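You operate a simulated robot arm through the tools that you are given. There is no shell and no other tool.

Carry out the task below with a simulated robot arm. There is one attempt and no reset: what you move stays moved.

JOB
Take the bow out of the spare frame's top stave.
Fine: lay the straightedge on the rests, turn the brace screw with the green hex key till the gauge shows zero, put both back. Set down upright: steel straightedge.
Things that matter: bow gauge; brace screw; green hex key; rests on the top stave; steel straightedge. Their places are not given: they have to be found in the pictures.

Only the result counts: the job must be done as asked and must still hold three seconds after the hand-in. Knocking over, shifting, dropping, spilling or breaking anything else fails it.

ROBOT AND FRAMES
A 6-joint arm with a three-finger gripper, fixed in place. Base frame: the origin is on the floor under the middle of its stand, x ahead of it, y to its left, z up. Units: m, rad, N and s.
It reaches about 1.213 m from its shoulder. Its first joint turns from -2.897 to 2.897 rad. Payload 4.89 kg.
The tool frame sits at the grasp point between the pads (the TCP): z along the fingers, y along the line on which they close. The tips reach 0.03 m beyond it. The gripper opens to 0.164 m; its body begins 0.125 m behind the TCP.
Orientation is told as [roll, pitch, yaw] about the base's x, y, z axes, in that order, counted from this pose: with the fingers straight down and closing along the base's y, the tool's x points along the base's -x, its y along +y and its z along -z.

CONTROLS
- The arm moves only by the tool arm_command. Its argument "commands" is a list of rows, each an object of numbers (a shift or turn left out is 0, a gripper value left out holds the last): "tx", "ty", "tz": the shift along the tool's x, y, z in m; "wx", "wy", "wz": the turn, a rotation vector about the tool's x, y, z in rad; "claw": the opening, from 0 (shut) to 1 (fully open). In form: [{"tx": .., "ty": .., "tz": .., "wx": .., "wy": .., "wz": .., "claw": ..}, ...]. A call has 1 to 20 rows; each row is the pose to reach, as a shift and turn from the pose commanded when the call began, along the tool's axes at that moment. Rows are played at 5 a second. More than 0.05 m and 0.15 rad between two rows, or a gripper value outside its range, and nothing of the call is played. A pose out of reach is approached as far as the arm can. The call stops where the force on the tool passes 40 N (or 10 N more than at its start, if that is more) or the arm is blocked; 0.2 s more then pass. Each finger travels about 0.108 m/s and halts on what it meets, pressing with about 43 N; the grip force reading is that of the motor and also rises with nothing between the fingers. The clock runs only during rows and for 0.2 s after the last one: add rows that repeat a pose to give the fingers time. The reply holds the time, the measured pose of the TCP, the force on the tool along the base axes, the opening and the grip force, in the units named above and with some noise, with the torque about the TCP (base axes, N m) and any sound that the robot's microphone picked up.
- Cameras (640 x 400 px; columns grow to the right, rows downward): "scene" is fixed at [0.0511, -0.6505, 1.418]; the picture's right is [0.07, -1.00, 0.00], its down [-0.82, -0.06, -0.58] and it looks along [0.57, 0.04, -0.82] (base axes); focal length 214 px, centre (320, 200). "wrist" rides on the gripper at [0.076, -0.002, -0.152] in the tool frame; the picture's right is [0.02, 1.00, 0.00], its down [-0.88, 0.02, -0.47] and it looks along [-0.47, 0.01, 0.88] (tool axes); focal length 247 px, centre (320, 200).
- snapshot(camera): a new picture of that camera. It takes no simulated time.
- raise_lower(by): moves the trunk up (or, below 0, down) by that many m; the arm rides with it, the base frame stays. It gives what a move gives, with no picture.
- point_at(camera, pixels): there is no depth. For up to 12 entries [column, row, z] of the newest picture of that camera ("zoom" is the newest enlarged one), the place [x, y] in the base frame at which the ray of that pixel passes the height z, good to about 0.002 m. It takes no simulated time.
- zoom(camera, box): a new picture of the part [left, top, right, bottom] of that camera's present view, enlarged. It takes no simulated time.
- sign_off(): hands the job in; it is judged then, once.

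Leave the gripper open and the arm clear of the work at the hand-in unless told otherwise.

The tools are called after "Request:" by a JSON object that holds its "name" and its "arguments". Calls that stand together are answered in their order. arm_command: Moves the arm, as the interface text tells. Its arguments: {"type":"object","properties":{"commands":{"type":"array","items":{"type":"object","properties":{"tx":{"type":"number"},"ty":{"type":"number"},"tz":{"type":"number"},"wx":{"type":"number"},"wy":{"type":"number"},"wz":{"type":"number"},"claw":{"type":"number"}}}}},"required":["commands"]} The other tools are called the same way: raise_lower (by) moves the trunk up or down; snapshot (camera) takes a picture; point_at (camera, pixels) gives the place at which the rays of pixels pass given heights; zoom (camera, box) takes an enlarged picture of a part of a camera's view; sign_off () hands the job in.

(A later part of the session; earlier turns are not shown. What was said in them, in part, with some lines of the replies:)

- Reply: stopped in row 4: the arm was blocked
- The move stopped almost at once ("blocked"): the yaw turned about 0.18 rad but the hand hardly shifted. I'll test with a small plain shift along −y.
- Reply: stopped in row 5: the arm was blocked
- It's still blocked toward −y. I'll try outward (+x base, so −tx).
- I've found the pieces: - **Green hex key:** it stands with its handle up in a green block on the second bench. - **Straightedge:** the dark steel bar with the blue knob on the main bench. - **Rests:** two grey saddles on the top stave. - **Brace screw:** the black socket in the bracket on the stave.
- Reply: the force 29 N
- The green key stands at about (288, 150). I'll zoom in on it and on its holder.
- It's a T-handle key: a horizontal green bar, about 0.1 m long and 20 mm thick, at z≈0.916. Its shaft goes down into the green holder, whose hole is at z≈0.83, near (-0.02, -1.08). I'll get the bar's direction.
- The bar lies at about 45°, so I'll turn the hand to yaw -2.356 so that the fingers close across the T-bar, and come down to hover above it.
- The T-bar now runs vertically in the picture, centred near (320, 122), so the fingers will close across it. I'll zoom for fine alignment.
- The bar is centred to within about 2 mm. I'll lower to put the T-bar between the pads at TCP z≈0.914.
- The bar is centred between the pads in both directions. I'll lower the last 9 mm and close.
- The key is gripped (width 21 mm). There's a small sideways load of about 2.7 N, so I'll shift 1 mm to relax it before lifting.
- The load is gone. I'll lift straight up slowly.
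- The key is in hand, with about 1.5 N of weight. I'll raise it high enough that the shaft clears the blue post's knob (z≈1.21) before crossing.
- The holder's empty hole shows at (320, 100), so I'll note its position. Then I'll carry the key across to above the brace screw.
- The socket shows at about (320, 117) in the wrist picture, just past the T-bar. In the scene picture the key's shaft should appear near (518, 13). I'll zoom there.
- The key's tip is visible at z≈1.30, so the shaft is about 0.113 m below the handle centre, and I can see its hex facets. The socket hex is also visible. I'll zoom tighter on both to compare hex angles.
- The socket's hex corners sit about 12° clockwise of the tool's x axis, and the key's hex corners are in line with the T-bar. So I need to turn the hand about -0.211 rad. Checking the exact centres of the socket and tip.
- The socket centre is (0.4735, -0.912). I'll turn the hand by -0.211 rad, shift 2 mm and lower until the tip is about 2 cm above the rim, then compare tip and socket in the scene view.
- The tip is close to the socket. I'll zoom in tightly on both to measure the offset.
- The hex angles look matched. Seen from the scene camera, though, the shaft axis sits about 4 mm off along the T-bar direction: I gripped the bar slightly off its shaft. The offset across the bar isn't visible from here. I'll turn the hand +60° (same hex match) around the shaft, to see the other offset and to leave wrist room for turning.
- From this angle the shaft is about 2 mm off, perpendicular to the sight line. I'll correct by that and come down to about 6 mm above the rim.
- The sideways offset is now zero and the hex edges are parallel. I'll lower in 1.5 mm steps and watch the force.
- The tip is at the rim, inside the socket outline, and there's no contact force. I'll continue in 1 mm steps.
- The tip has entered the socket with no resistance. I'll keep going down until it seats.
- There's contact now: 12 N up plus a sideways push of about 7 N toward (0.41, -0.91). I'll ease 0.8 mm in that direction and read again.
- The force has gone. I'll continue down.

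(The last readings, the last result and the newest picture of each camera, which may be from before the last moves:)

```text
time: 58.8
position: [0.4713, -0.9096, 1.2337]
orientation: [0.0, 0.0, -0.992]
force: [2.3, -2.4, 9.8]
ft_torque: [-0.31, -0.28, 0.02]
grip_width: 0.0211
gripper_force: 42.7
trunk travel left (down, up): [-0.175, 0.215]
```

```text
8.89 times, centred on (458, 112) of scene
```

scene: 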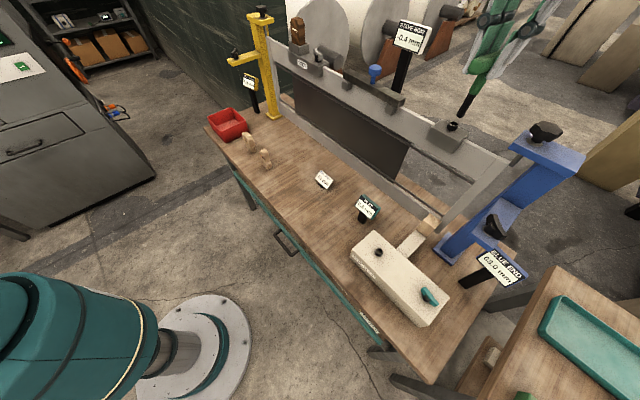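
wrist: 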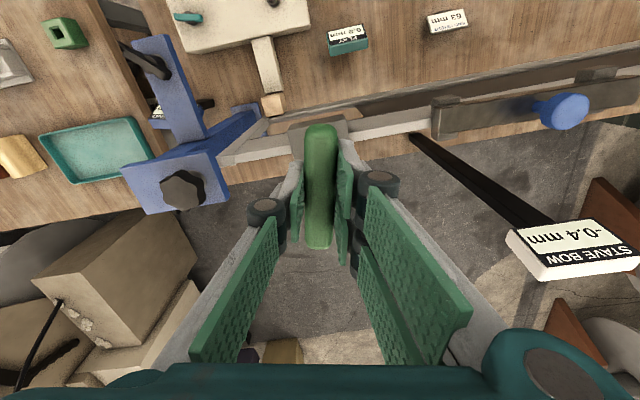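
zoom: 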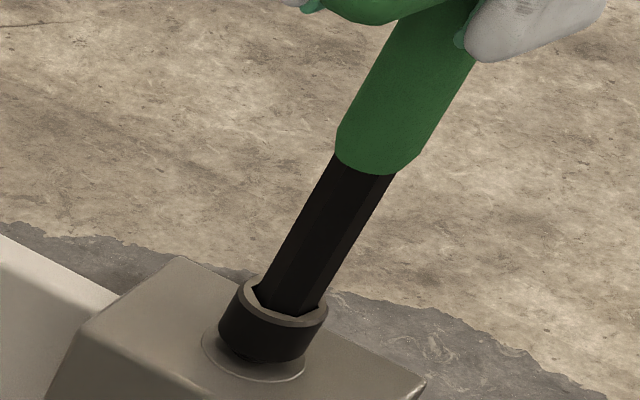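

The key is seated about 12 mm deep. I'll relax 0.7 mm and then test-turn clockwise (seen from above) by 0.35 rad about the shaft axis, watching the gauge.

Request:
{"name": "arm_command", "arguments": {"commands": [{"tz": -0.0007}, {"tz": -0.0007}, {"tx": -0.0001, "ty": 0.0005, "tz": -0.0007, "wz": 0.12}, {"tx": -0.0003, "ty": 0.0009, "tz": -0.0007, "wz": 0.24}, {"tx": -0.0005, "ty": 0.0013, "tz": -0.0007, "wz": 0.35}, {"tx": -0.0005, "ty": 0.0013, "tz": -0.0007, "wz": 0.35}]}}

Request:
{"name": "zoom", "arguments": {"camera": "scene", "box": [385, 10, 445, 60]}}

Request:
{"name": "zoom", "arguments": {"camera": "scene", "box": [440, 90, 476, 135]}}

```text
time: 60.2
position: [0.4732, -0.908, 1.2341]
orientation: [0.0, 0.0, -1.346]
force: [-2.5, 4.8, -7.6]
ft_torque: [0.65, 0.33, 0.01]
grip_width: 0.0208
gripper_force: 42.8
trunk travel left (down, up): [-0.175, 0.215]
```

```text
8.00 times, centred on (415, 35) of scene
```

zoom: 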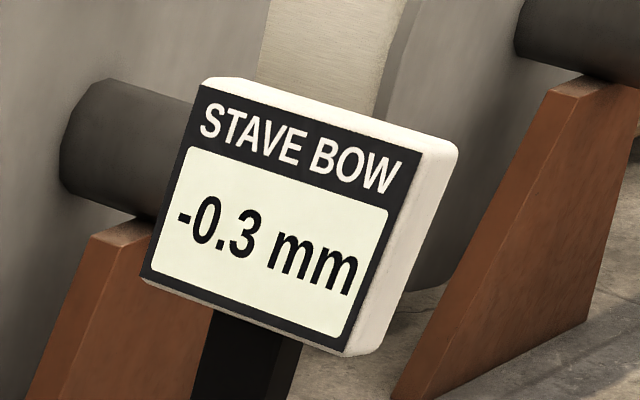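

```text
8.89 times, centred on (458, 112) of scene
```

zoom: 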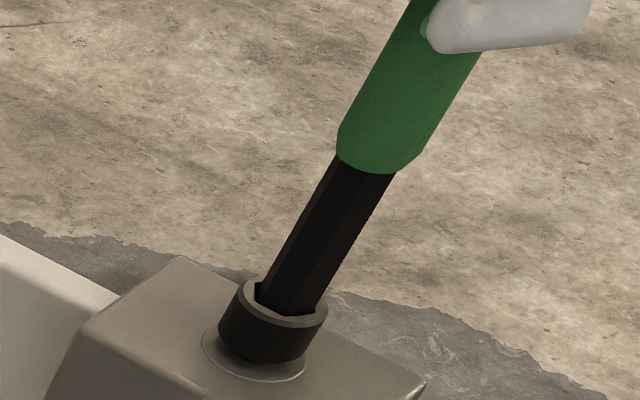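

Clockwise is right: the gauge went from -0.4 to -0.3 mm. There's a sideways load of about 5 N toward (-0.46, 0.89), so I'll relieve it and then turn on in steps.

Request:
{"name": "arm_command", "arguments": {"commands": [{"tx": 0.0004, "ty": -0.0001}, {"tx": 0.0008, "ty": -0.0002}, {"tx": 0.0008, "ty": -0.0002}]}}

Request:
{"name": "zoom", "arguments": {"camera": "scene", "box": [385, 10, 445, 60]}}

```text
time: 61.0
position: [0.4722, -0.907, 1.2336]
orientation: [0.001, 0.001, -1.345]
force: [1.0, -1.9, 1.3]
ft_torque: [-0.16, -0.23, 0.05]
grip_width: 0.0208
gripper_force: 43.5
trunk travel left (down, up): [-0.175, 0.215]
```

```text
8.00 times, centred on (415, 35) of scene
```

zoom: 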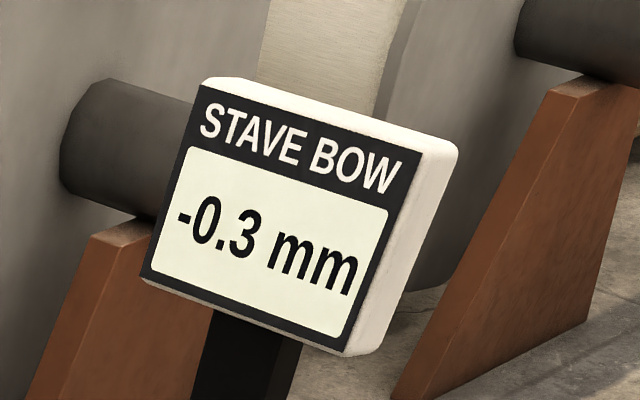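

Relieved. I'll refine the shaft offset estimate and turn another 0.35 rad clockwise.

Request:
{"name": "arm_command", "arguments": {"commands": [{"tx": 0.00015, "ty": 0.0005, "wz": 0.12}, {"tx": 0.00025, "ty": 0.00097, "wz": 0.24}, {"tx": 0.00027, "ty": 0.00143, "wz": 0.35}, {"tx": 0.00027, "ty": 0.00143, "wz": 0.35}]}}

Request:
{"name": "zoom", "arguments": {"camera": "scene", "box": [385, 10, 445, 60]}}

```text
time: 62.0
position: [0.4741, -0.9083, 1.2338]
orientation: [0.0, 0.001, -1.695]
force: [1.4, -7.6, 6.4]
ft_torque: [-0.81, -0.21, 0.03]
grip_width: 0.0207
gripper_force: 43.1
trunk travel left (down, up): [-0.175, 0.215]
```

```text
8.00 times, centred on (415, 35) of scene
```

zoom: 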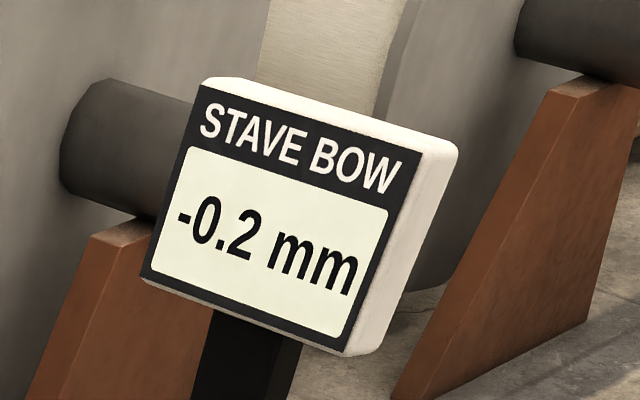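

-0.2 mm now. I'll relieve the side load by 0.8 mm and turn another 0.3 rad.

Request:
{"name": "arm_command", "arguments": {"commands": [{"tx": -0.0008, "ty": 0.0002}, {"tx": -0.0008, "ty": 0.0007, "wz": 0.12}, {"tx": -0.0009, "ty": 0.0011, "wz": 0.24}, {"tx": -0.001, "ty": 0.0014, "wz": 0.3}, {"tx": -0.001, "ty": 0.0014, "wz": 0.3}]}}

Request:
{"name": "zoom", "arguments": {"camera": "scene", "box": [385, 10, 445, 60]}}

Request:
{"name": "zoom", "arguments": {"camera": "scene", "box": [440, 90, 476, 135]}}

```text
time: 63.2
position: [0.4755, -0.9084, 1.2334]
orientation: [-0.001, -0.001, -1.994]
force: [1.5, 4.5, -4.8]
ft_torque: [0.53, -0.1, 0.05]
grip_width: 0.0208
gripper_force: 43.3
trunk travel left (down, up): [-0.175, 0.215]
```

```text
8.00 times, centred on (415, 35) of scene
```

zoom: 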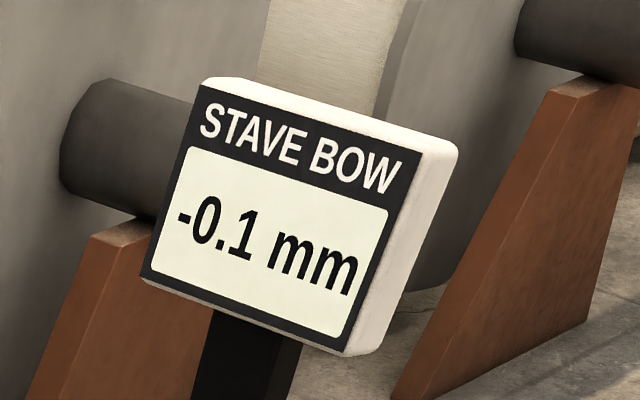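

```text
8.89 times, centred on (458, 112) of scene
```

zoom: 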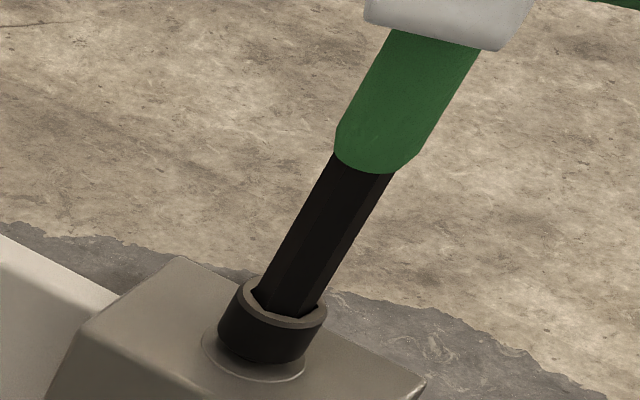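

-0.1 mm. Now finer steps: relieve 0.5 mm and turn 0.12 rad.

Request:
{"name": "arm_command", "arguments": {"commands": [{"tx": 0.0005}, {"tx": 0.0005, "ty": 0.00025, "wz": 0.06}, {"tx": 0.0005, "ty": 0.0005, "wz": 0.12}, {"tx": 0.0005, "ty": 0.0005, "wz": 0.12}]}}

Request:
{"name": "zoom", "arguments": {"camera": "scene", "box": [385, 10, 445, 60]}}

```text
time: 64.2
position: [0.4756, -0.908, 1.2329]
orientation: [-0.002, 0.001, -2.114]
force: [-1.4, -1.2, -0.3]
ft_torque: [-0.18, 0.1, 0.06]
grip_width: 0.021
gripper_force: 42.9
trunk travel left (down, up): [-0.175, 0.215]
```

```text
8.00 times, centred on (415, 35) of scene
```

zoom: 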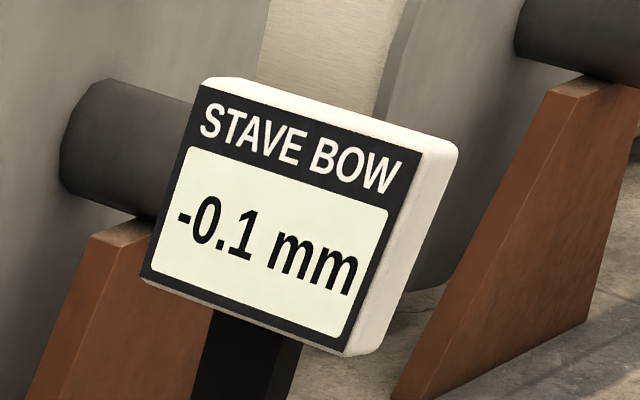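

Request:
{"name": "arm_command", "arguments": {"commands": [{"ty": 0.0002, "wz": 0.04}, {"ty": 0.0004, "wz": 0.08}, {"ty": 0.0004, "wz": 0.08}]}}

Request:
{"name": "zoom", "arguments": {"camera": "scene", "box": [385, 10, 445, 60]}}

```text
time: 65.0
position: [0.4762, -0.9084, 1.2331]
orientation: [0.0, 0.0, -2.195]
force: [-1.7, -4.0, 3.9]
ft_torque: [-0.52, 0.11, 0.02]
grip_width: 0.0207
gripper_force: 42.5
trunk travel left (down, up): [-0.175, 0.215]
```

```text
8.00 times, centred on (415, 35) of scene
```

zoom: 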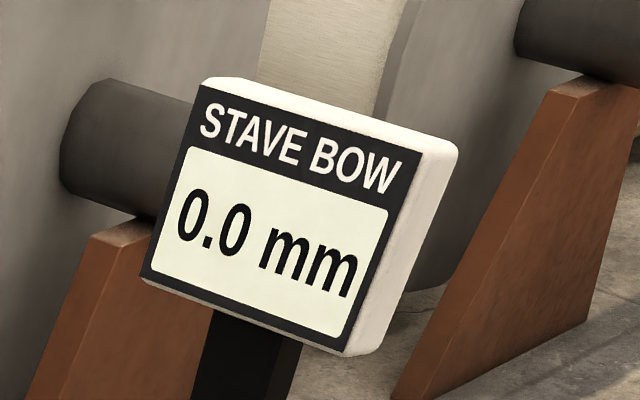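

The gauge shows 0.0 mm; it changed over from -0.1 just before this. To sit in the middle of the zero band I'll turn about 0.11 rad more, relieving the side load.

Request:
{"name": "arm_command", "arguments": {"commands": [{"tx": -0.0005, "ty": 0.0001}, {"tx": -0.0005, "ty": 0.0003, "wz": 0.055}, {"tx": -0.0005, "ty": 0.0005, "wz": 0.11}, {"tx": -0.0005, "ty": 0.0005, "wz": 0.11}]}}

Request:
{"name": "zoom", "arguments": {"camera": "scene", "box": [385, 10, 445, 60]}}

```text
time: 66.0
position: [0.4762, -0.9091, 1.2332]
orientation: [0.001, 0.0, -2.304]
force: [1.9, 2.7, -5.2]
ft_torque: [0.38, -0.23, 0.01]
grip_width: 0.0206
gripper_force: 43.2
trunk travel left (down, up): [-0.175, 0.215]
```

```text
8.00 times, centred on (415, 35) of scene
```

zoom: 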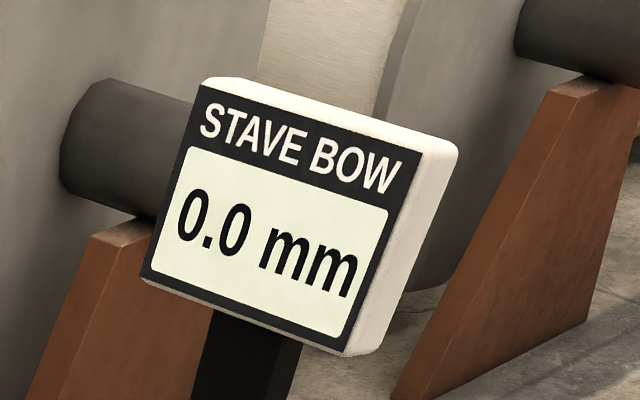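

It's still 0.0 mm, well inside the band. I'll unload the key slightly (back 0.03 rad within the play), then draw it straight up out of the socket.

Request:
{"name": "arm_command", "arguments": {"commands": [{"tx": 0.0004, "wz": -0.015}, {"tx": 0.0004, "wz": -0.03}, {"tx": 0.0004, "tz": -0.003, "wz": -0.03}, {"tx": 0.0004, "tz": -0.006, "wz": -0.03}, {"tx": 0.0004, "tz": -0.01, "wz": -0.03}, {"tx": 0.0004, "tz": -0.015, "wz": -0.03}, {"tx": 0.0004, "tz": -0.022, "wz": -0.03}, {"tx": 0.0004, "tz": -0.03, "wz": -0.03}, {"tx": 0.0004, "tz": -0.03, "wz": -0.03}]}}

Request:
{"name": "zoom", "arguments": {"camera": "scene", "box": [385, 10, 445, 60]}}

Request:
{"name": "zoom", "arguments": {"camera": "scene", "box": [440, 90, 476, 135]}}

```text
time: 68.0
position: [0.4766, -0.909, 1.2635]
orientation: [0.001, 0.001, -2.273]
force: [-0.1, 0.4, -0.8]
ft_torque: [-0.04, 0.02, 0.01]
grip_width: 0.0208
gripper_force: 43.0
trunk travel left (down, up): [-0.175, 0.215]
```

```text
8.00 times, centred on (415, 35) of scene
```

zoom: 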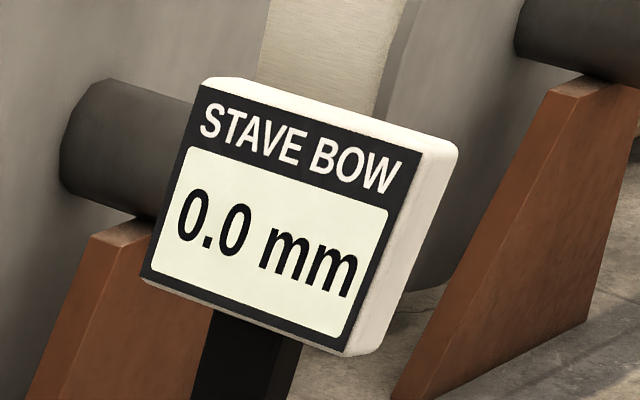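

```text
8.89 times, centred on (458, 112) of scene
```

zoom: 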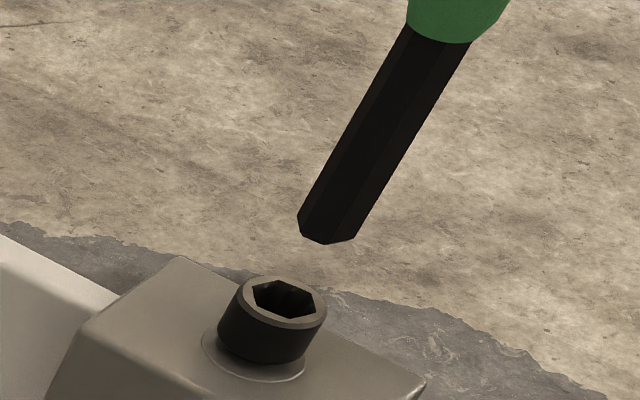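

The key is out and the gauge holds 0.0 mm. I'll rise and carry the key back to above its green holder on the second bench.

Request:
{"name": "arm_command", "arguments": {"commands": [{"tz": -0.04}, {"tz": -0.08}, {"tz": -0.12}, {"tz": -0.15}, {"tx": -0.0408, "ty": -0.0245, "tz": -0.15, "wz": 0.007}, {"tx": -0.0817, "ty": -0.049, "tz": -0.15, "wz": 0.015}, {"tx": -0.1225, "ty": -0.0736, "tz": -0.15, "wz": 0.022}, {"tx": -0.1633, "ty": -0.0981, "tz": -0.15, "wz": 0.03}, {"tx": -0.2041, "ty": -0.1226, "tz": -0.15, "wz": 0.037}, {"tx": -0.245, "ty": -0.1471, "tz": -0.15, "wz": 0.045}, {"tx": -0.2858, "ty": -0.1716, "tz": -0.15, "wz": 0.052}, {"tx": -0.3266, "ty": -0.1961, "tz": -0.15, "wz": 0.06}, {"tx": -0.3675, "ty": -0.2207, "tz": -0.15, "wz": 0.067}, {"tx": -0.4083, "ty": -0.2452, "tz": -0.15, "wz": 0.075}, {"tx": -0.4491, "ty": -0.2697, "tz": -0.15, "wz": 0.082}, {"tx": -0.4491, "ty": -0.2697, "tz": -0.15, "wz": 0.082}]}}

Request:
{"name": "snapshot", "arguments": {"camera": "wrist"}}

Request:
{"name": "snapshot", "arguments": {"camera": "scene"}}

```text
time: 71.4
position: [-0.0229, -1.0794, 1.412]
orientation: [0.0, 0.0, -2.356]
force: [-2.7, -1.3, -3.4]
ft_torque: [0.25, -0.28, -0.01]
grip_width: 0.0209
gripper_force: 43.6
trunk travel left (down, up): [-0.175, 0.215]
```

```text
taken
```

wrist: 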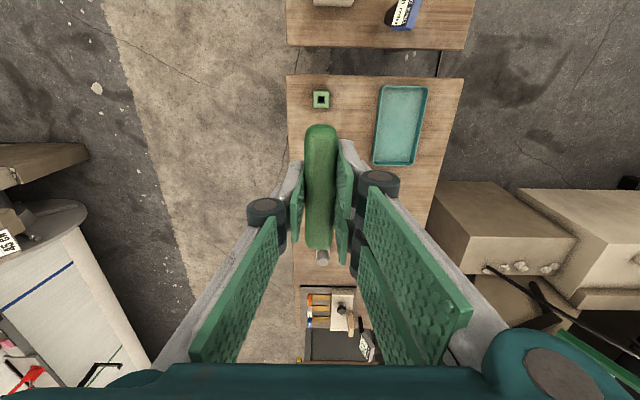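

```text
taken
```

scene: 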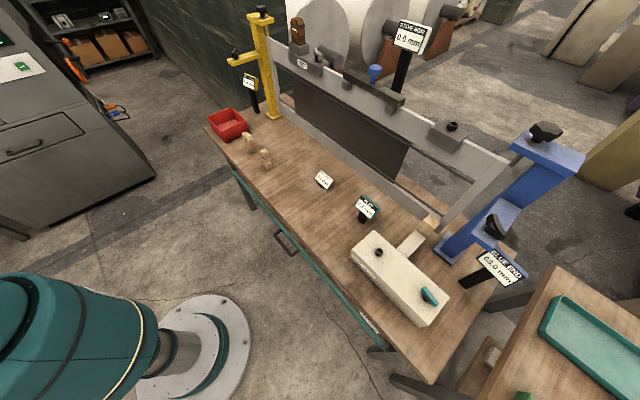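

The view matches the one just after lifting the key: hole at (320, 100). I'll zoom to see the holder and any small difference.

Request:
{"name": "zoom", "arguments": {"camera": "wrist", "box": [305, 85, 337, 115]}}

Request:
{"name": "zoom", "arguments": {"camera": "scene", "box": [500, 350, 580, 400]}}

```text
13.33 times, centred on (321, 100) of wrist
```

zoom: 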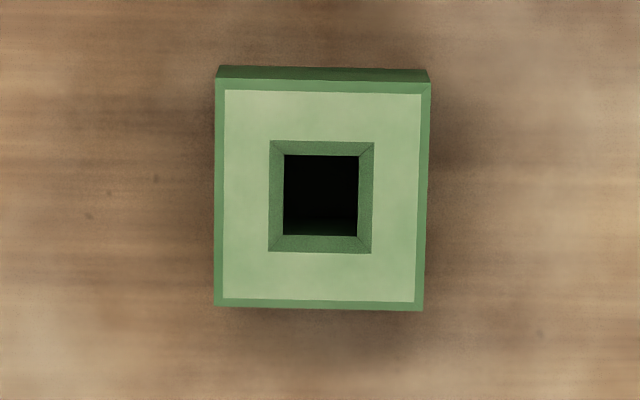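

```text
8.00 times, centred on (540, 375) of scene
```

zoom: 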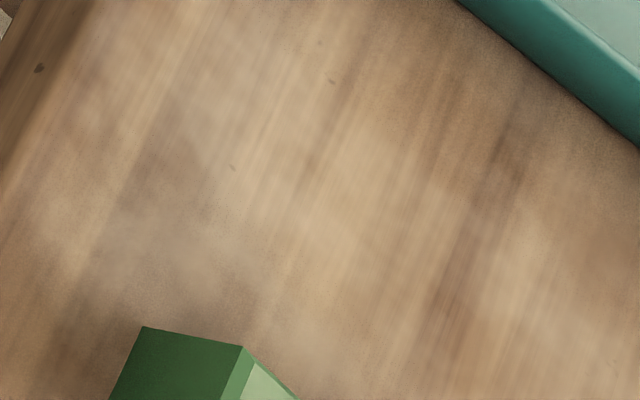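

The holder has a square hole of about 16 mm with a funnel edge. From the picture and from the recorded pick-up pose, I need to shift about (+3.0, +1.4) mm in tool x, y. I'll apply that and come down to 15 mm above entry.

Request:
{"name": "arm_command", "arguments": {"commands": [{"tx": 0.003, "ty": 0.0014, "tz": 0.04}, {"tx": 0.003, "ty": 0.0014, "tz": 0.08}, {"tx": 0.003, "ty": 0.0014, "tz": 0.12}, {"tx": 0.003, "ty": 0.0014, "tz": 0.16}, {"tx": 0.003, "ty": 0.0014, "tz": 0.2}, {"tx": 0.003, "ty": 0.0014, "tz": 0.24}, {"tx": 0.003, "ty": 0.0014, "tz": 0.28}, {"tx": 0.003, "ty": 0.0014, "tz": 0.32}, {"tx": 0.003, "ty": 0.0014, "tz": 0.36}, {"tx": 0.003, "ty": 0.0014, "tz": 0.4}, {"tx": 0.003, "ty": 0.0014, "tz": 0.43}, {"tx": 0.003, "ty": 0.0014, "tz": 0.45}, {"tx": 0.003, "ty": 0.0014, "tz": 0.45}]}}

Request:
{"name": "snapshot", "arguments": {"camera": "wrist"}}

Request:
{"name": "snapshot", "arguments": {"camera": "scene"}}

```text
time: 74.2
position: [-0.017, -1.0765, 0.9631]
orientation: [0.0, 0.001, -2.356]
force: [-0.1, 0.1, -1.3]
ft_torque: [0.07, 0.0, 0.0]
grip_width: 0.0212
gripper_force: 43.0
trunk travel left (down, up): [-0.175, 0.215]
```

```text
taken
```

wrist: 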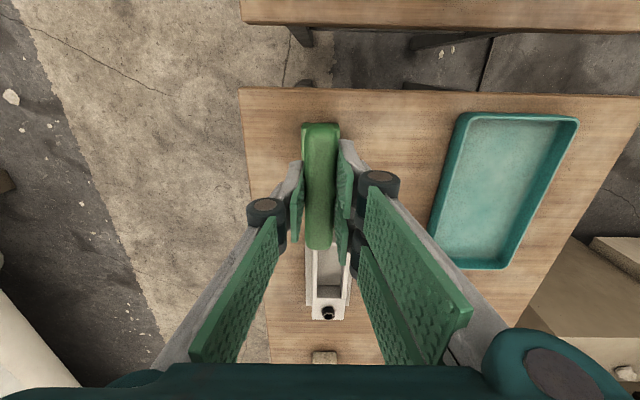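

```text
taken
```

scene: 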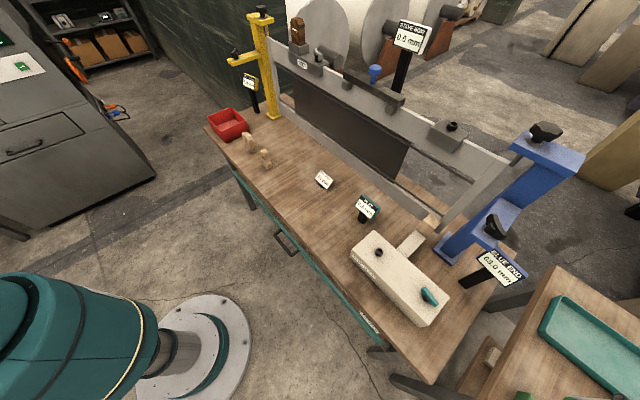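

Request:
{"name": "zoom", "arguments": {"camera": "wrist", "box": [280, 105, 360, 165]}}

```text
6.67 times, centred on (320, 135) of wrist
```

zoom: 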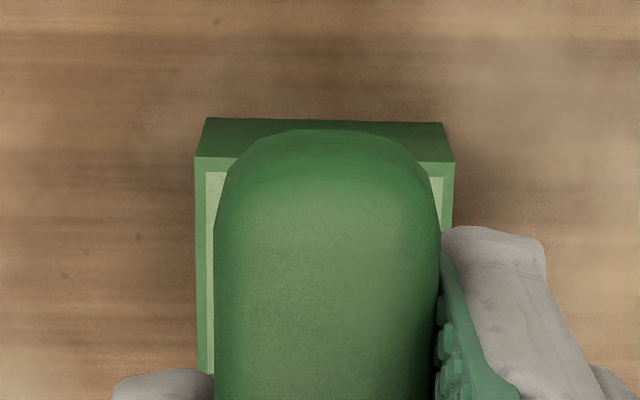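

I'll take a few repeat readings to average out the pose noise before inserting.

Request:
{"name": "arm_command", "arguments": {"commands": [{"tz": 0}]}}

Request:
{"name": "arm_command", "arguments": {"commands": [{"tz": 0}]}}

Request:
{"name": "arm_command", "arguments": {"commands": [{"tz": 0}]}}

Request:
{"name": "arm_command", "arguments": {"commands": [{"tz": 0}]}}

```text
time: 74.6
position: [-0.017, -1.0773, 0.9644]
orientation: [0.0, -0.001, -2.356]
force: [0.1, 0.2, -1.9]
ft_torque: [0.02, -0.01, 0.0]
grip_width: 0.0209
gripper_force: 42.6
trunk travel left (down, up): [-0.175, 0.215]
```

```text
time: 75.0
position: [-0.0166, -1.0755, 0.9634]
orientation: [0.0, -0.001, -2.357]
force: [-0.2, -0.6, -1.2]
ft_torque: [0.01, 0.0, 0.02]
grip_width: 0.0208
gripper_force: 43.1
trunk travel left (down, up): [-0.175, 0.215]
```

```text
time: 75.4
position: [-0.0175, -1.0771, 0.964]
orientation: [-0.001, 0.0, -2.355]
force: [0.0, -0.6, -1.8]
ft_torque: [0.01, -0.01, 0.02]
grip_width: 0.0208
gripper_force: 43.1
trunk travel left (down, up): [-0.175, 0.215]
```

```text
time: 75.8
position: [-0.0177, -1.0773, 0.9647]
orientation: [0.001, 0.001, -2.356]
force: [-0.1, 0.3, -2.0]
ft_torque: [-0.01, -0.03, -0.03]
grip_width: 0.0208
gripper_force: 43.4
trunk travel left (down, up): [-0.175, 0.215]
```

The averaged position is about 2.3 mm off the recorded pick-up pose along tool x. I'll correct for that and go down slowly, feeling for contact.

Request:
{"name": "arm_command", "arguments": {"commands": [{"tx": -0.0023, "ty": -0.0006}, {"tx": -0.0023, "ty": -0.0006, "tz": 0.006}, {"tx": -0.0023, "ty": -0.0006, "tz": 0.012}, {"tx": -0.0023, "ty": -0.0006, "tz": 0.018}, {"tx": -0.0023, "ty": -0.0006, "tz": 0.022}, {"tx": -0.0023, "ty": -0.0006, "tz": 0.022}]}}

```text
time: 77.2
position: [-0.0177, -1.0768, 0.9418]
orientation: [-0.002, 0.0, -2.356]
force: [0.2, 0.3, -1.5]
ft_torque: [0.02, -0.03, 0.01]
grip_width: 0.0208
gripper_force: 43.2
trunk travel left (down, up): [-0.175, 0.215]
```

Request:
{"name": "arm_command", "arguments": {"commands": [{"tz": 0.002}, {"tz": 0.004}, {"tz": 0.006}, {"tz": 0.008}, {"tz": 0.008}]}}

```text
time: 78.4
position: [-0.0182, -1.0772, 0.9355]
orientation: [0.0, 0.0, -2.357]
force: [0.2, 0.2, -1.7]
ft_torque: [0.03, -0.01, -0.01]
grip_width: 0.0209
gripper_force: 42.8
trunk travel left (down, up): [-0.175, 0.215]
```

There's no contact yet, so it's entering freely. I'll continue down.

Request:
{"name": "arm_command", "arguments": {"commands": [{"tz": 0.002}, {"tz": 0.004}, {"tz": 0.006}, {"tz": 0.008}, {"tz": 0.01}, {"tz": 0.01}]}}

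Request:
{"name": "snapshot", "arguments": {"camera": "wrist"}}

```text
time: 79.8
position: [-0.0178, -1.0774, 0.9233]
orientation: [0.0, 0.0, -2.355]
force: [-0.1, -0.5, -2.5]
ft_torque: [0.01, -0.01, 0.02]
grip_width: 0.021
gripper_force: 43.0
trunk travel left (down, up): [-0.175, 0.215]
```

```text
taken
```

wrist: 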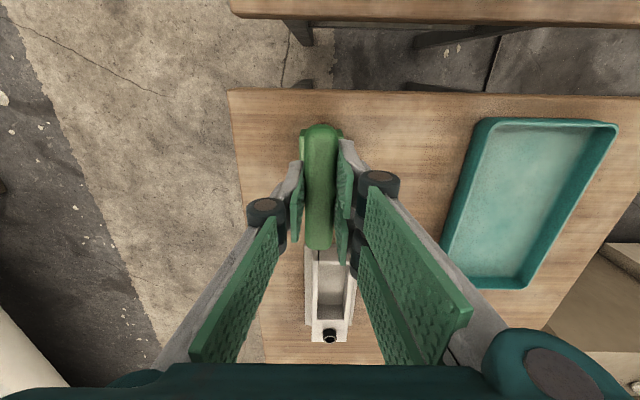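

Request:
{"name": "arm_command", "arguments": {"commands": [{"tz": 0.002}, {"tz": 0.004}, {"tz": 0.006}, {"tz": 0.007}, {"tz": 0.007}]}}

```text
time: 81.0
position: [-0.0188, -1.0786, 0.9174]
orientation: [0.001, 0.0, -2.355]
force: [0.0, 0.0, -1.2]
ft_torque: [0.0, -0.04, 0.01]
grip_width: 0.0206
gripper_force: 43.0
trunk travel left (down, up): [-0.175, 0.215]
```

Request:
{"name": "arm_command", "arguments": {"commands": [{"tz": 0.001}, {"tz": 0.002}, {"tz": 0.003}, {"tz": 0.003}]}}

```text
time: 82.0
position: [-0.0183, -1.0762, 0.9144]
orientation: [0.001, 0.0, -2.357]
force: [1.2, -3.4, 13.0]
ft_torque: [-0.42, -0.11, 0.04]
grip_width: 0.0208
gripper_force: 42.8
trunk travel left (down, up): [-0.175, 0.215]
```

It has seated at z≈0.914, the same height as at pick-up. I'll relax the load a touch, then open.

Request:
{"name": "arm_command", "arguments": {"commands": [{"tx": -0.0002, "ty": 0.0004, "tz": -0.0008}, {"tx": -0.0002, "ty": 0.0004, "tz": -0.0008}]}}

```text
time: 82.6
position: [-0.0189, -1.0769, 0.9141]
orientation: [0.001, 0.0, -2.356]
force: [0.0, 4.7, 4.6]
ft_torque: [0.47, -0.06, -0.01]
grip_width: 0.0207
gripper_force: 43.2
trunk travel left (down, up): [-0.175, 0.215]
```

Request:
{"name": "arm_command", "arguments": {"commands": [{"tx": 0.0002, "ty": -0.0002}, {"tx": 0.0002, "ty": -0.0002}]}}

```text
time: 83.2
position: [-0.019, -1.0779, 0.9139]
orientation: [0.0, 0.0, -2.357]
force: [0.8, 0.4, 2.8]
ft_torque: [0.03, -0.13, 0.02]
grip_width: 0.0208
gripper_force: 43.1
trunk travel left (down, up): [-0.175, 0.215]
```

The load is near zero. Opening the fingers.

Request:
{"name": "arm_command", "arguments": {"commands": [{"claw": 0.2}, {"claw": 0.35}, {"claw": 0.5}, {"claw": 0.6}, {"claw": 0.6}]}}

Request:
{"name": "snapshot", "arguments": {"camera": "wrist"}}

```text
time: 84.4
position: [-0.0176, -1.0783, 0.9146]
orientation: [0.0, 0.0, -2.355]
force: [0.1, -0.4, 0.2]
ft_torque: [0.01, 0.03, -0.01]
grip_width: 0.0984
gripper_force: 0.1
trunk travel left (down, up): [-0.175, 0.215]
```

```text
taken
```

wrist: 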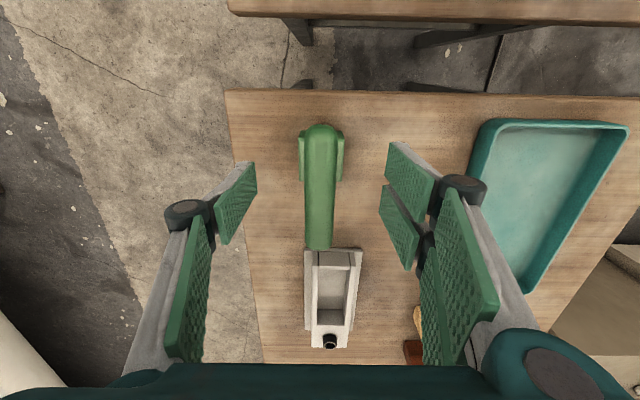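

The key stands in its holder by itself. I'll retreat straight up.

Request:
{"name": "arm_command", "arguments": {"commands": [{"tz": -0.02}, {"tz": -0.05}, {"tz": -0.09}, {"tz": -0.13}, {"tz": -0.17}, {"tz": -0.21}, {"tz": -0.25}, {"tz": -0.29}, {"tz": -0.33}, {"tz": -0.37}, {"tz": -0.41}, {"tz": -0.455}, {"tz": -0.455}]}}

Request:
{"name": "snapshot", "arguments": {"camera": "wrist"}}

Request:
{"name": "zoom", "arguments": {"camera": "wrist", "box": [290, 80, 350, 150]}}

```text
time: 87.2
position: [-0.0157, -1.0763, 1.3712]
orientation: [0.002, 0.001, -2.358]
force: [0.5, -0.1, 1.3]
ft_torque: [-0.06, -0.01, -0.01]
grip_width: 0.0983
gripper_force: 0.1
trunk travel left (down, up): [-0.175, 0.215]
```

```text
taken
```

wrist: 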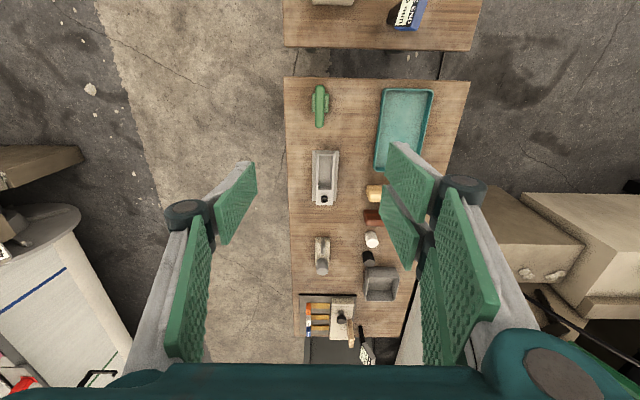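

```text
5.71 times, centred on (320, 115) of wrist
```

zoom: 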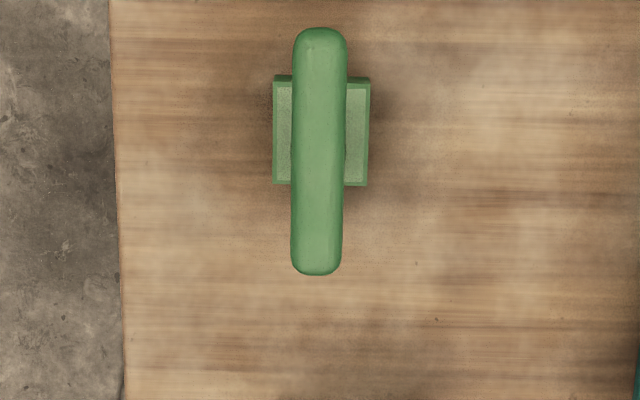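

The key looks just as it did at the start. Now I'll swing back, high, to above the straightedge on the rests, returning to yaw -0.785.

Request:
{"name": "arm_command", "arguments": {"commands": [{"tx": 0.0433, "ty": 0.0142, "wz": -0.098}, {"tx": 0.0866, "ty": 0.0285, "wz": -0.196}, {"tx": 0.1299, "ty": 0.0427, "wz": -0.295}, {"tx": 0.1732, "ty": 0.0569, "wz": -0.393}, {"tx": 0.2165, "ty": 0.0712, "wz": -0.491}, {"tx": 0.2598, "ty": 0.0854, "wz": -0.59}, {"tx": 0.3031, "ty": 0.0996, "wz": -0.688}, {"tx": 0.3464, "ty": 0.1139, "wz": -0.786}, {"tx": 0.3896, "ty": 0.1281, "wz": -0.884}, {"tx": 0.4329, "ty": 0.1423, "wz": -0.983}, {"tx": 0.4762, "ty": 0.1565, "wz": -1.081}, {"tx": 0.5195, "ty": 0.1708, "wz": -1.179}, {"tx": 0.5628, "ty": 0.185, "wz": -1.277}, {"tx": 0.6061, "ty": 0.1992, "wz": -1.376}, {"tx": 0.6494, "ty": 0.2135, "wz": -1.474}, {"tx": 0.6927, "ty": 0.2277, "wz": -1.572}, {"tx": 0.6927, "ty": 0.2277, "wz": -1.572, "claw": 0.4}, {"tx": 0.6927, "ty": 0.2277, "wz": -1.572, "claw": 0.4}]}}

Request:
{"name": "snapshot", "arguments": {"camera": "wrist"}}

Request:
{"name": "snapshot", "arguments": {"camera": "scene"}}

```text
time: 91.0
position: [0.6331, -0.7472, 1.3693]
orientation: [0.001, 0.0, -0.784]
force: [0.8, 1.1, -0.3]
ft_torque: [-0.07, 0.12, -0.04]
grip_width: 0.0656
gripper_force: 0.0
trunk travel left (down, up): [-0.175, 0.215]
```

```text
taken
```

wrist: 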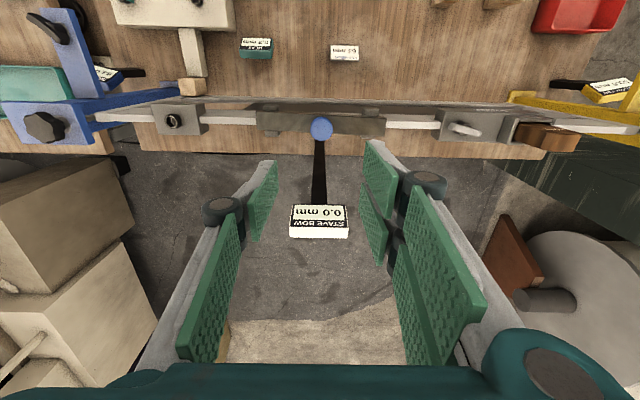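

```text
taken
```

scene: 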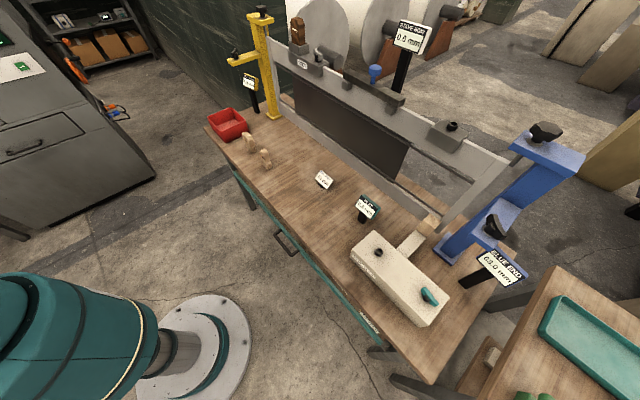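

The gauge shows 0.0 mm and the view matches the earlier one (knob at (320, 128)). I'll go down over the knob with the fingers at the same partial opening.

Request:
{"name": "arm_command", "arguments": {"commands": [{"tz": 0.04}, {"tz": 0.08}, {"tz": 0.12}, {"tz": 0.15}, {"tz": 0.175}, {"tz": 0.19}, {"tz": 0.197}, {"tz": 0.197}]}}

Request:
{"name": "snapshot", "arguments": {"camera": "wrist"}}

Request:
{"name": "zoom", "arguments": {"camera": "scene", "box": [330, 50, 420, 120]}}

```text
time: 92.8
position: [0.6321, -0.7492, 1.1714]
orientation: [0.0, 0.001, -0.785]
force: [0.4, -0.2, 0.2]
ft_torque: [0.01, 0.04, 0.03]
grip_width: 0.0657
gripper_force: 0.0
trunk travel left (down, up): [-0.175, 0.215]
```

```text
taken
```

wrist: 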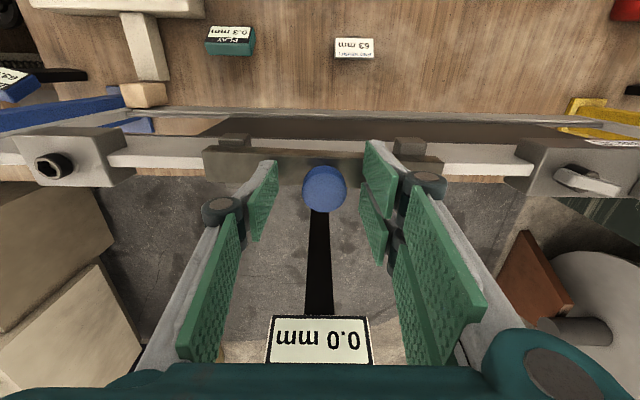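

```text
5.71 times, centred on (375, 85) of scene
```

zoom: 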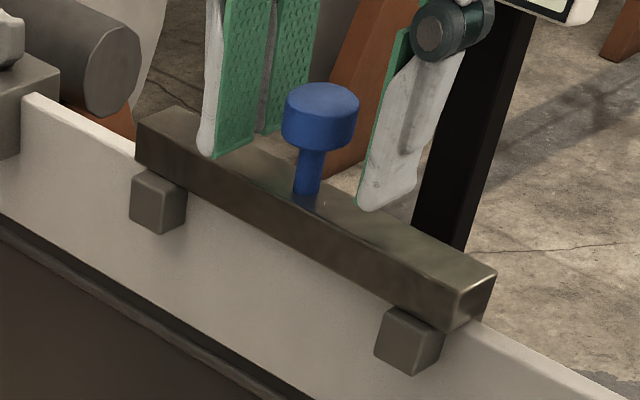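

The knob is about 3 mm off toward +y. I'll shift to centre it, then close.

Request:
{"name": "arm_command", "arguments": {"commands": [{"ty": 0.0013, "claw": 0.4}, {"ty": 0.0026, "claw": 0.4}, {"ty": 0.0026, "claw": 0.25}, {"ty": 0.0026, "claw": 0.1}, {"ty": 0.0026, "claw": 0}, {"ty": 0.0026, "claw": 0}, {"ty": 0.0026, "claw": 0}]}}

Request:
{"name": "snapshot", "arguments": {"camera": "wrist"}}

Request:
{"name": "zoom", "arguments": {"camera": "scene", "box": [330, 50, 420, 120]}}

```text
time: 94.4
position: [0.6336, -0.7462, 1.1722]
orientation: [-0.001, 0.0, -0.783]
force: [1.2, 0.8, -0.3]
ft_torque: [-0.02, -0.01, -0.1]
grip_width: 0.0294
gripper_force: 42.7
trunk travel left (down, up): [-0.175, 0.215]
```

```text
taken
```

wrist: 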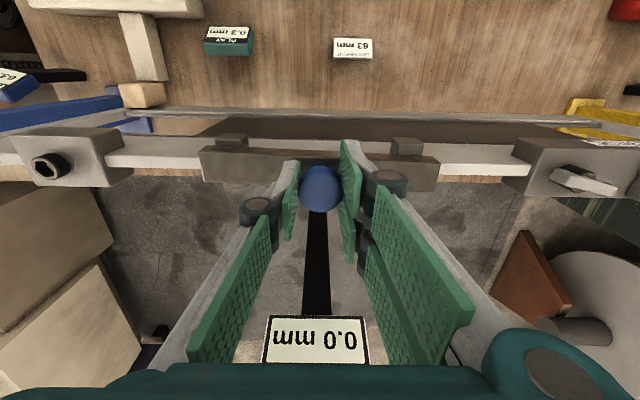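

```text
5.71 times, centred on (375, 85) of scene
```

zoom: 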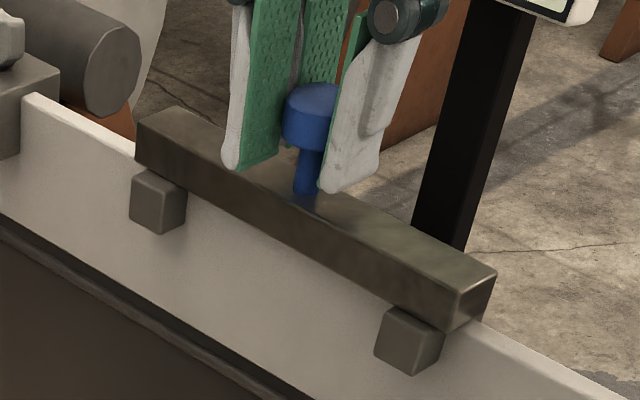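

Gripped (29 mm). I'll lift straight off the rests, then go back over the bench spot the bar came from.

Request:
{"name": "arm_command", "arguments": {"commands": [{"tz": -0.01}, {"tz": -0.03}, {"tz": -0.06}, {"tz": -0.09}, {"tx": 0.04, "ty": 0.008, "tz": -0.09}, {"tx": 0.08, "ty": 0.0165, "tz": -0.09}, {"tx": 0.12, "ty": 0.025, "tz": -0.09}, {"tx": 0.16, "ty": 0.033, "tz": -0.09}, {"tx": 0.2, "ty": 0.041, "tz": -0.09}, {"tx": 0.2393, "ty": 0.0495, "tz": -0.09}, {"tx": 0.2393, "ty": 0.0495, "tz": -0.09}]}}

Request:
{"name": "snapshot", "arguments": {"camera": "scene"}}

Request:
{"name": "snapshot", "arguments": {"camera": "wrist"}}

```text
time: 96.8
position: [0.4971, -0.5413, 1.2636]
orientation: [-0.001, -0.002, -0.785]
force: [0.4, 1.9, -2.0]
ft_torque: [-0.14, -0.14, 0.02]
grip_width: 0.0296
gripper_force: 43.4
trunk travel left (down, up): [-0.175, 0.215]
```

```text
taken
```

scene: 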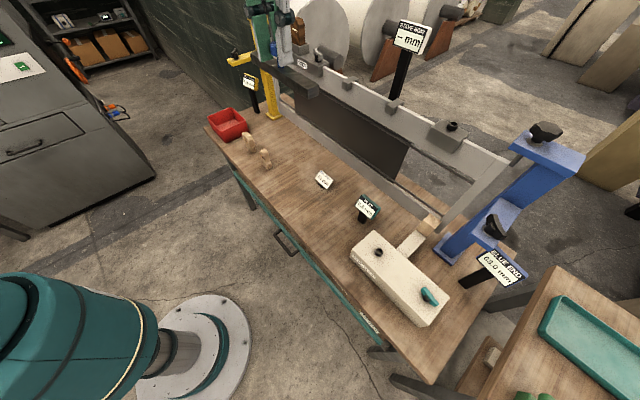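

```text
taken
```

wrist: 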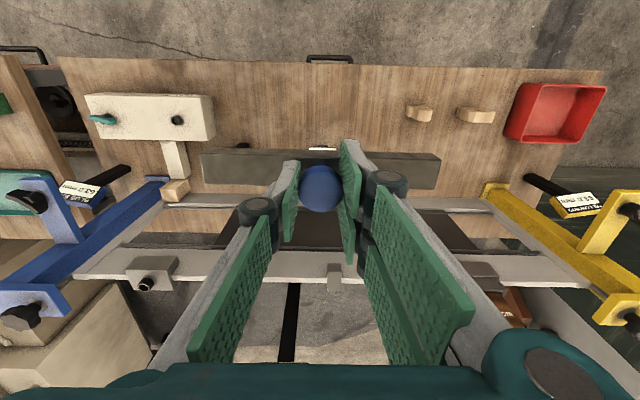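

The bar is above the bench, and the gauge reads "--" with the bar off, as expected. I'll lower to about 5 cm above the bench.

Request:
{"name": "arm_command", "arguments": {"commands": [{"tz": 0.04}, {"tz": 0.08}, {"tz": 0.12}, {"tz": 0.16}, {"tz": 0.2}, {"tz": 0.24}, {"tz": 0.28}, {"tz": 0.32}, {"tz": 0.36}, {"tz": 0.4}, {"tz": 0.4}]}}

Request:
{"name": "arm_command", "arguments": {"commands": [{"tz": 0}]}}

Request:
{"name": "arm_command", "arguments": {"commands": [{"tz": 0}]}}

Request:
{"name": "arm_command", "arguments": {"commands": [{"tz": 0}]}}

Request:
{"name": "snapshot", "arguments": {"camera": "wrist"}}

Request:
{"name": "zoom", "arguments": {"camera": "scene", "box": [230, 110, 350, 210]}}

```text
time: 99.2
position: [0.5012, -0.5431, 0.8624]
orientation: [0.001, -0.001, -0.782]
force: [0.6, -0.1, -3.9]
ft_torque: [0.03, 0.01, 0.0]
grip_width: 0.0294
gripper_force: 43.2
trunk travel left (down, up): [-0.175, 0.215]
```

```text
time: 99.6
position: [0.5005, -0.5425, 0.8626]
orientation: [0.001, 0.0, -0.783]
force: [-0.1, -0.6, -3.0]
ft_torque: [0.04, 0.01, 0.0]
grip_width: 0.0291
gripper_force: 43.2
trunk travel left (down, up): [-0.175, 0.215]
```

```text
time: 100.0
position: [0.5003, -0.5419, 0.8631]
orientation: [-0.001, 0.002, -0.784]
force: [-0.5, -0.5, -2.8]
ft_torque: [-0.02, -0.02, 0.0]
grip_width: 0.0292
gripper_force: 43.2
trunk travel left (down, up): [-0.175, 0.215]
```

```text
time: 100.4
position: [0.5003, -0.5424, 0.8622]
orientation: [0.0, -0.001, -0.785]
force: [0.0, 0.3, -3.1]
ft_torque: [-0.03, 0.01, 0.01]
grip_width: 0.0294
gripper_force: 42.8
trunk travel left (down, up): [-0.175, 0.215]
```

```text
taken
```

wrist: 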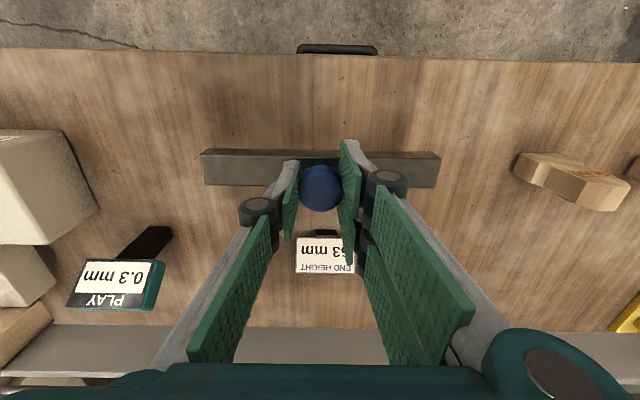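

```text
4.00 times, centred on (290, 160) of scene
```

zoom: 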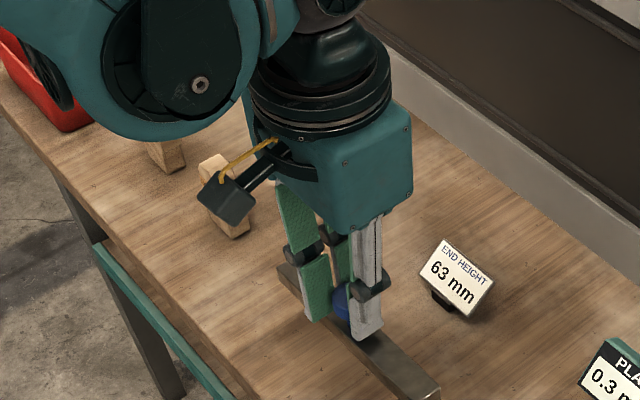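

The position is within 1 mm of the pick-up spot. I'll lower to just above contact.

Request:
{"name": "arm_command", "arguments": {"commands": [{"tz": 0.02}, {"tz": 0.035}, {"tz": 0.043}, {"tz": 0.047}, {"tz": 0.047}]}}

Request:
{"name": "arm_command", "arguments": {"commands": [{"tz": 0.001}, {"tz": 0.002}, {"tz": 0.003}, {"tz": 0.003}]}}

```text
time: 101.6
position: [0.5003, -0.5433, 0.8151]
orientation: [0.002, 0.0, -0.785]
force: [-0.1, 0.0, -3.1]
ft_torque: [0.01, -0.04, -0.03]
grip_width: 0.0293
gripper_force: 43.1
trunk travel left (down, up): [-0.175, 0.215]
```

```text
time: 102.6
position: [0.4994, -0.5429, 0.8118]
orientation: [-0.001, 0.0, -0.784]
force: [-0.3, -0.4, -3.4]
ft_torque: [-0.02, 0.01, 0.0]
grip_width: 0.0293
gripper_force: 43.1
trunk travel left (down, up): [-0.175, 0.215]
```

There's still no contact. I'll continue in 1 mm steps.

Request:
{"name": "arm_command", "arguments": {"commands": [{"tz": 0.001}, {"tz": 0.002}, {"tz": 0.002}]}}

```text
time: 103.4
position: [0.5001, -0.5422, 0.8106]
orientation: [-0.001, -0.001, -0.784]
force: [2.3, -0.7, 5.1]
ft_torque: [0.0, 0.01, -0.08]
grip_width: 0.0294
gripper_force: 42.8
trunk travel left (down, up): [-0.175, 0.215]
```

The bar is on the bench (8 N support). Opening the fingers partly.

Request:
{"name": "arm_command", "arguments": {"commands": [{"claw": 0.25}, {"claw": 0.35}, {"claw": 0.45}, {"claw": 0.5}, {"claw": 0.5}]}}

Request:
{"name": "snapshot", "arguments": {"camera": "wrist"}}

Request:
{"name": "zoom", "arguments": {"camera": "scene", "box": [230, 130, 350, 230]}}

```text
time: 104.6
position: [0.4998, -0.5418, 0.8109]
orientation: [-0.001, 0.0, -0.785]
force: [-0.2, -1.0, -1.3]
ft_torque: [0.01, 0.01, -0.02]
grip_width: 0.0819
gripper_force: 0.1
trunk travel left (down, up): [-0.175, 0.215]
```

```text
taken
```

wrist: 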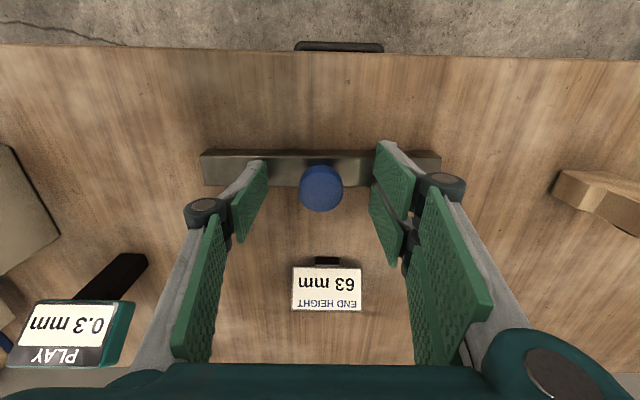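

```text
4.00 times, centred on (290, 180) of scene
```

zoom: 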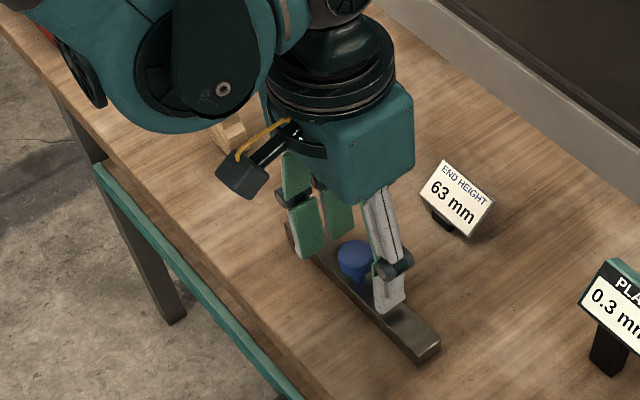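

The bar lies upright with its knob up, in its old place. I'll retreat straight up and clear of the work, opening fully.

Request:
{"name": "arm_command", "arguments": {"commands": [{"tz": -0.02}, {"tz": -0.05}, {"tz": -0.09}, {"tz": -0.13}, {"tz": -0.17}, {"tz": -0.21}, {"tz": -0.25}, {"tz": -0.29, "claw": 0.8}, {"tz": -0.33, "claw": 1}, {"tz": -0.37, "claw": 1}, {"tz": -0.41, "claw": 1}, {"tz": -0.45, "claw": 1}, {"tz": -0.49, "claw": 1}, {"tz": -0.53, "claw": 1}, {"tz": -0.53, "claw": 1}]}}

Request:
{"name": "snapshot", "arguments": {"camera": "scene"}}

Request:
{"name": "snapshot", "arguments": {"camera": "wrist"}}

```text
time: 107.8
position: [0.5003, -0.5412, 1.3413]
orientation: [-0.002, 0.0, -0.782]
force: [0.3, 0.3, 0.0]
ft_torque: [-0.05, -0.06, 0.0]
grip_width: 0.164
gripper_force: 0.0
trunk travel left (down, up): [-0.175, 0.215]
```

```text
taken
```

scene: 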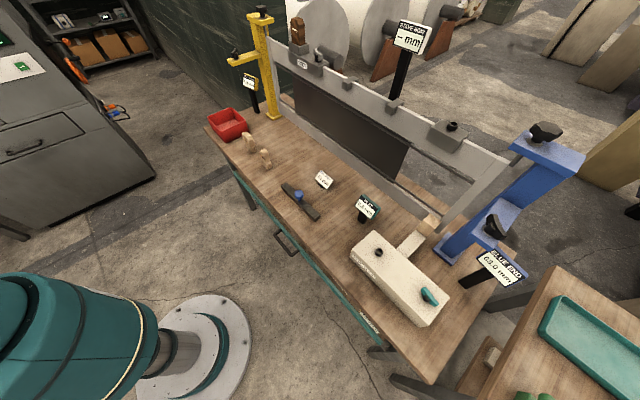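

```text
taken
```

wrist: 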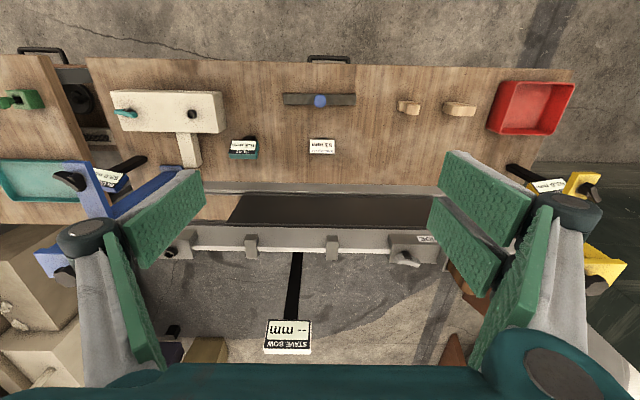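

Everything appears in place. A last close check of the bar against its original picture, and of the key.

Request:
{"name": "zoom", "arguments": {"camera": "scene", "box": [275, 170, 335, 230]}}

Request:
{"name": "zoom", "arguments": {"camera": "scene", "box": [470, 260, 640, 400]}}

Request:
{"name": "zoom", "arguments": {"camera": "wrist", "box": [0, 60, 160, 200]}}

```text
6.67 times, centred on (305, 200) of scene
```

zoom: 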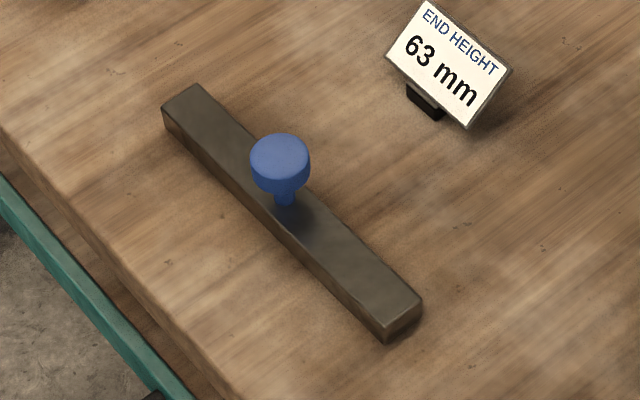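

```text
2.86 times, centred on (555, 330) of scene
```

zoom: 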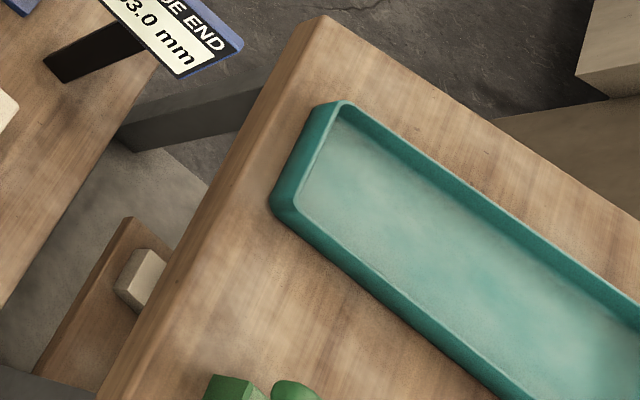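

```text
2.86 times, centred on (80, 130) of wrist
```

zoom: 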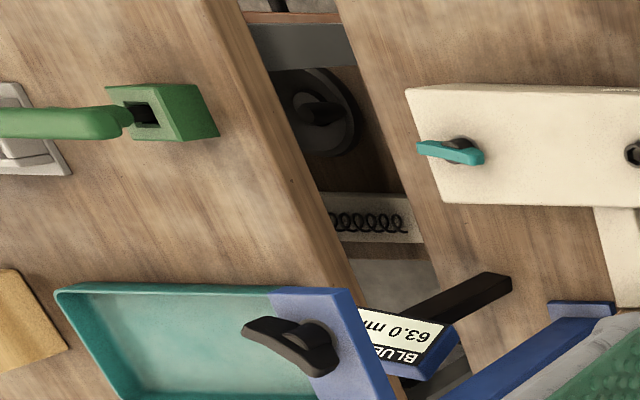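

The bar is back within about 1 mm of its original place with the knob up. The key stands in its holder, the gauge read 0.0 mm after the adjustment, and the gripper is open and clear. Handing in.

Request:
{"name": "sign_off", "arguments": {}}

```text
The job is handed in.
```

I took the bow out of the top stave: the gauge read -0.4 mm before and 0.0 mm after. It took about 1.3 rad clockwise on the brace screw, a little past where the reading first changed to 0.0. It still read 0.0 mm after I drew the key out, and again just before I lifted the straightedge off the rests.

- **Straightedge:** it is back on the bench, knob up, within about 1 mm of where it started.
- **Green hex key:** it is back in its green holder, standing as it did at the start.
- **Everything else:** I saw nothing knocked or moved in the final pictures. The gripper is open and the arm is clear of the work.

The job is handed in, but I was not told whether it passed.
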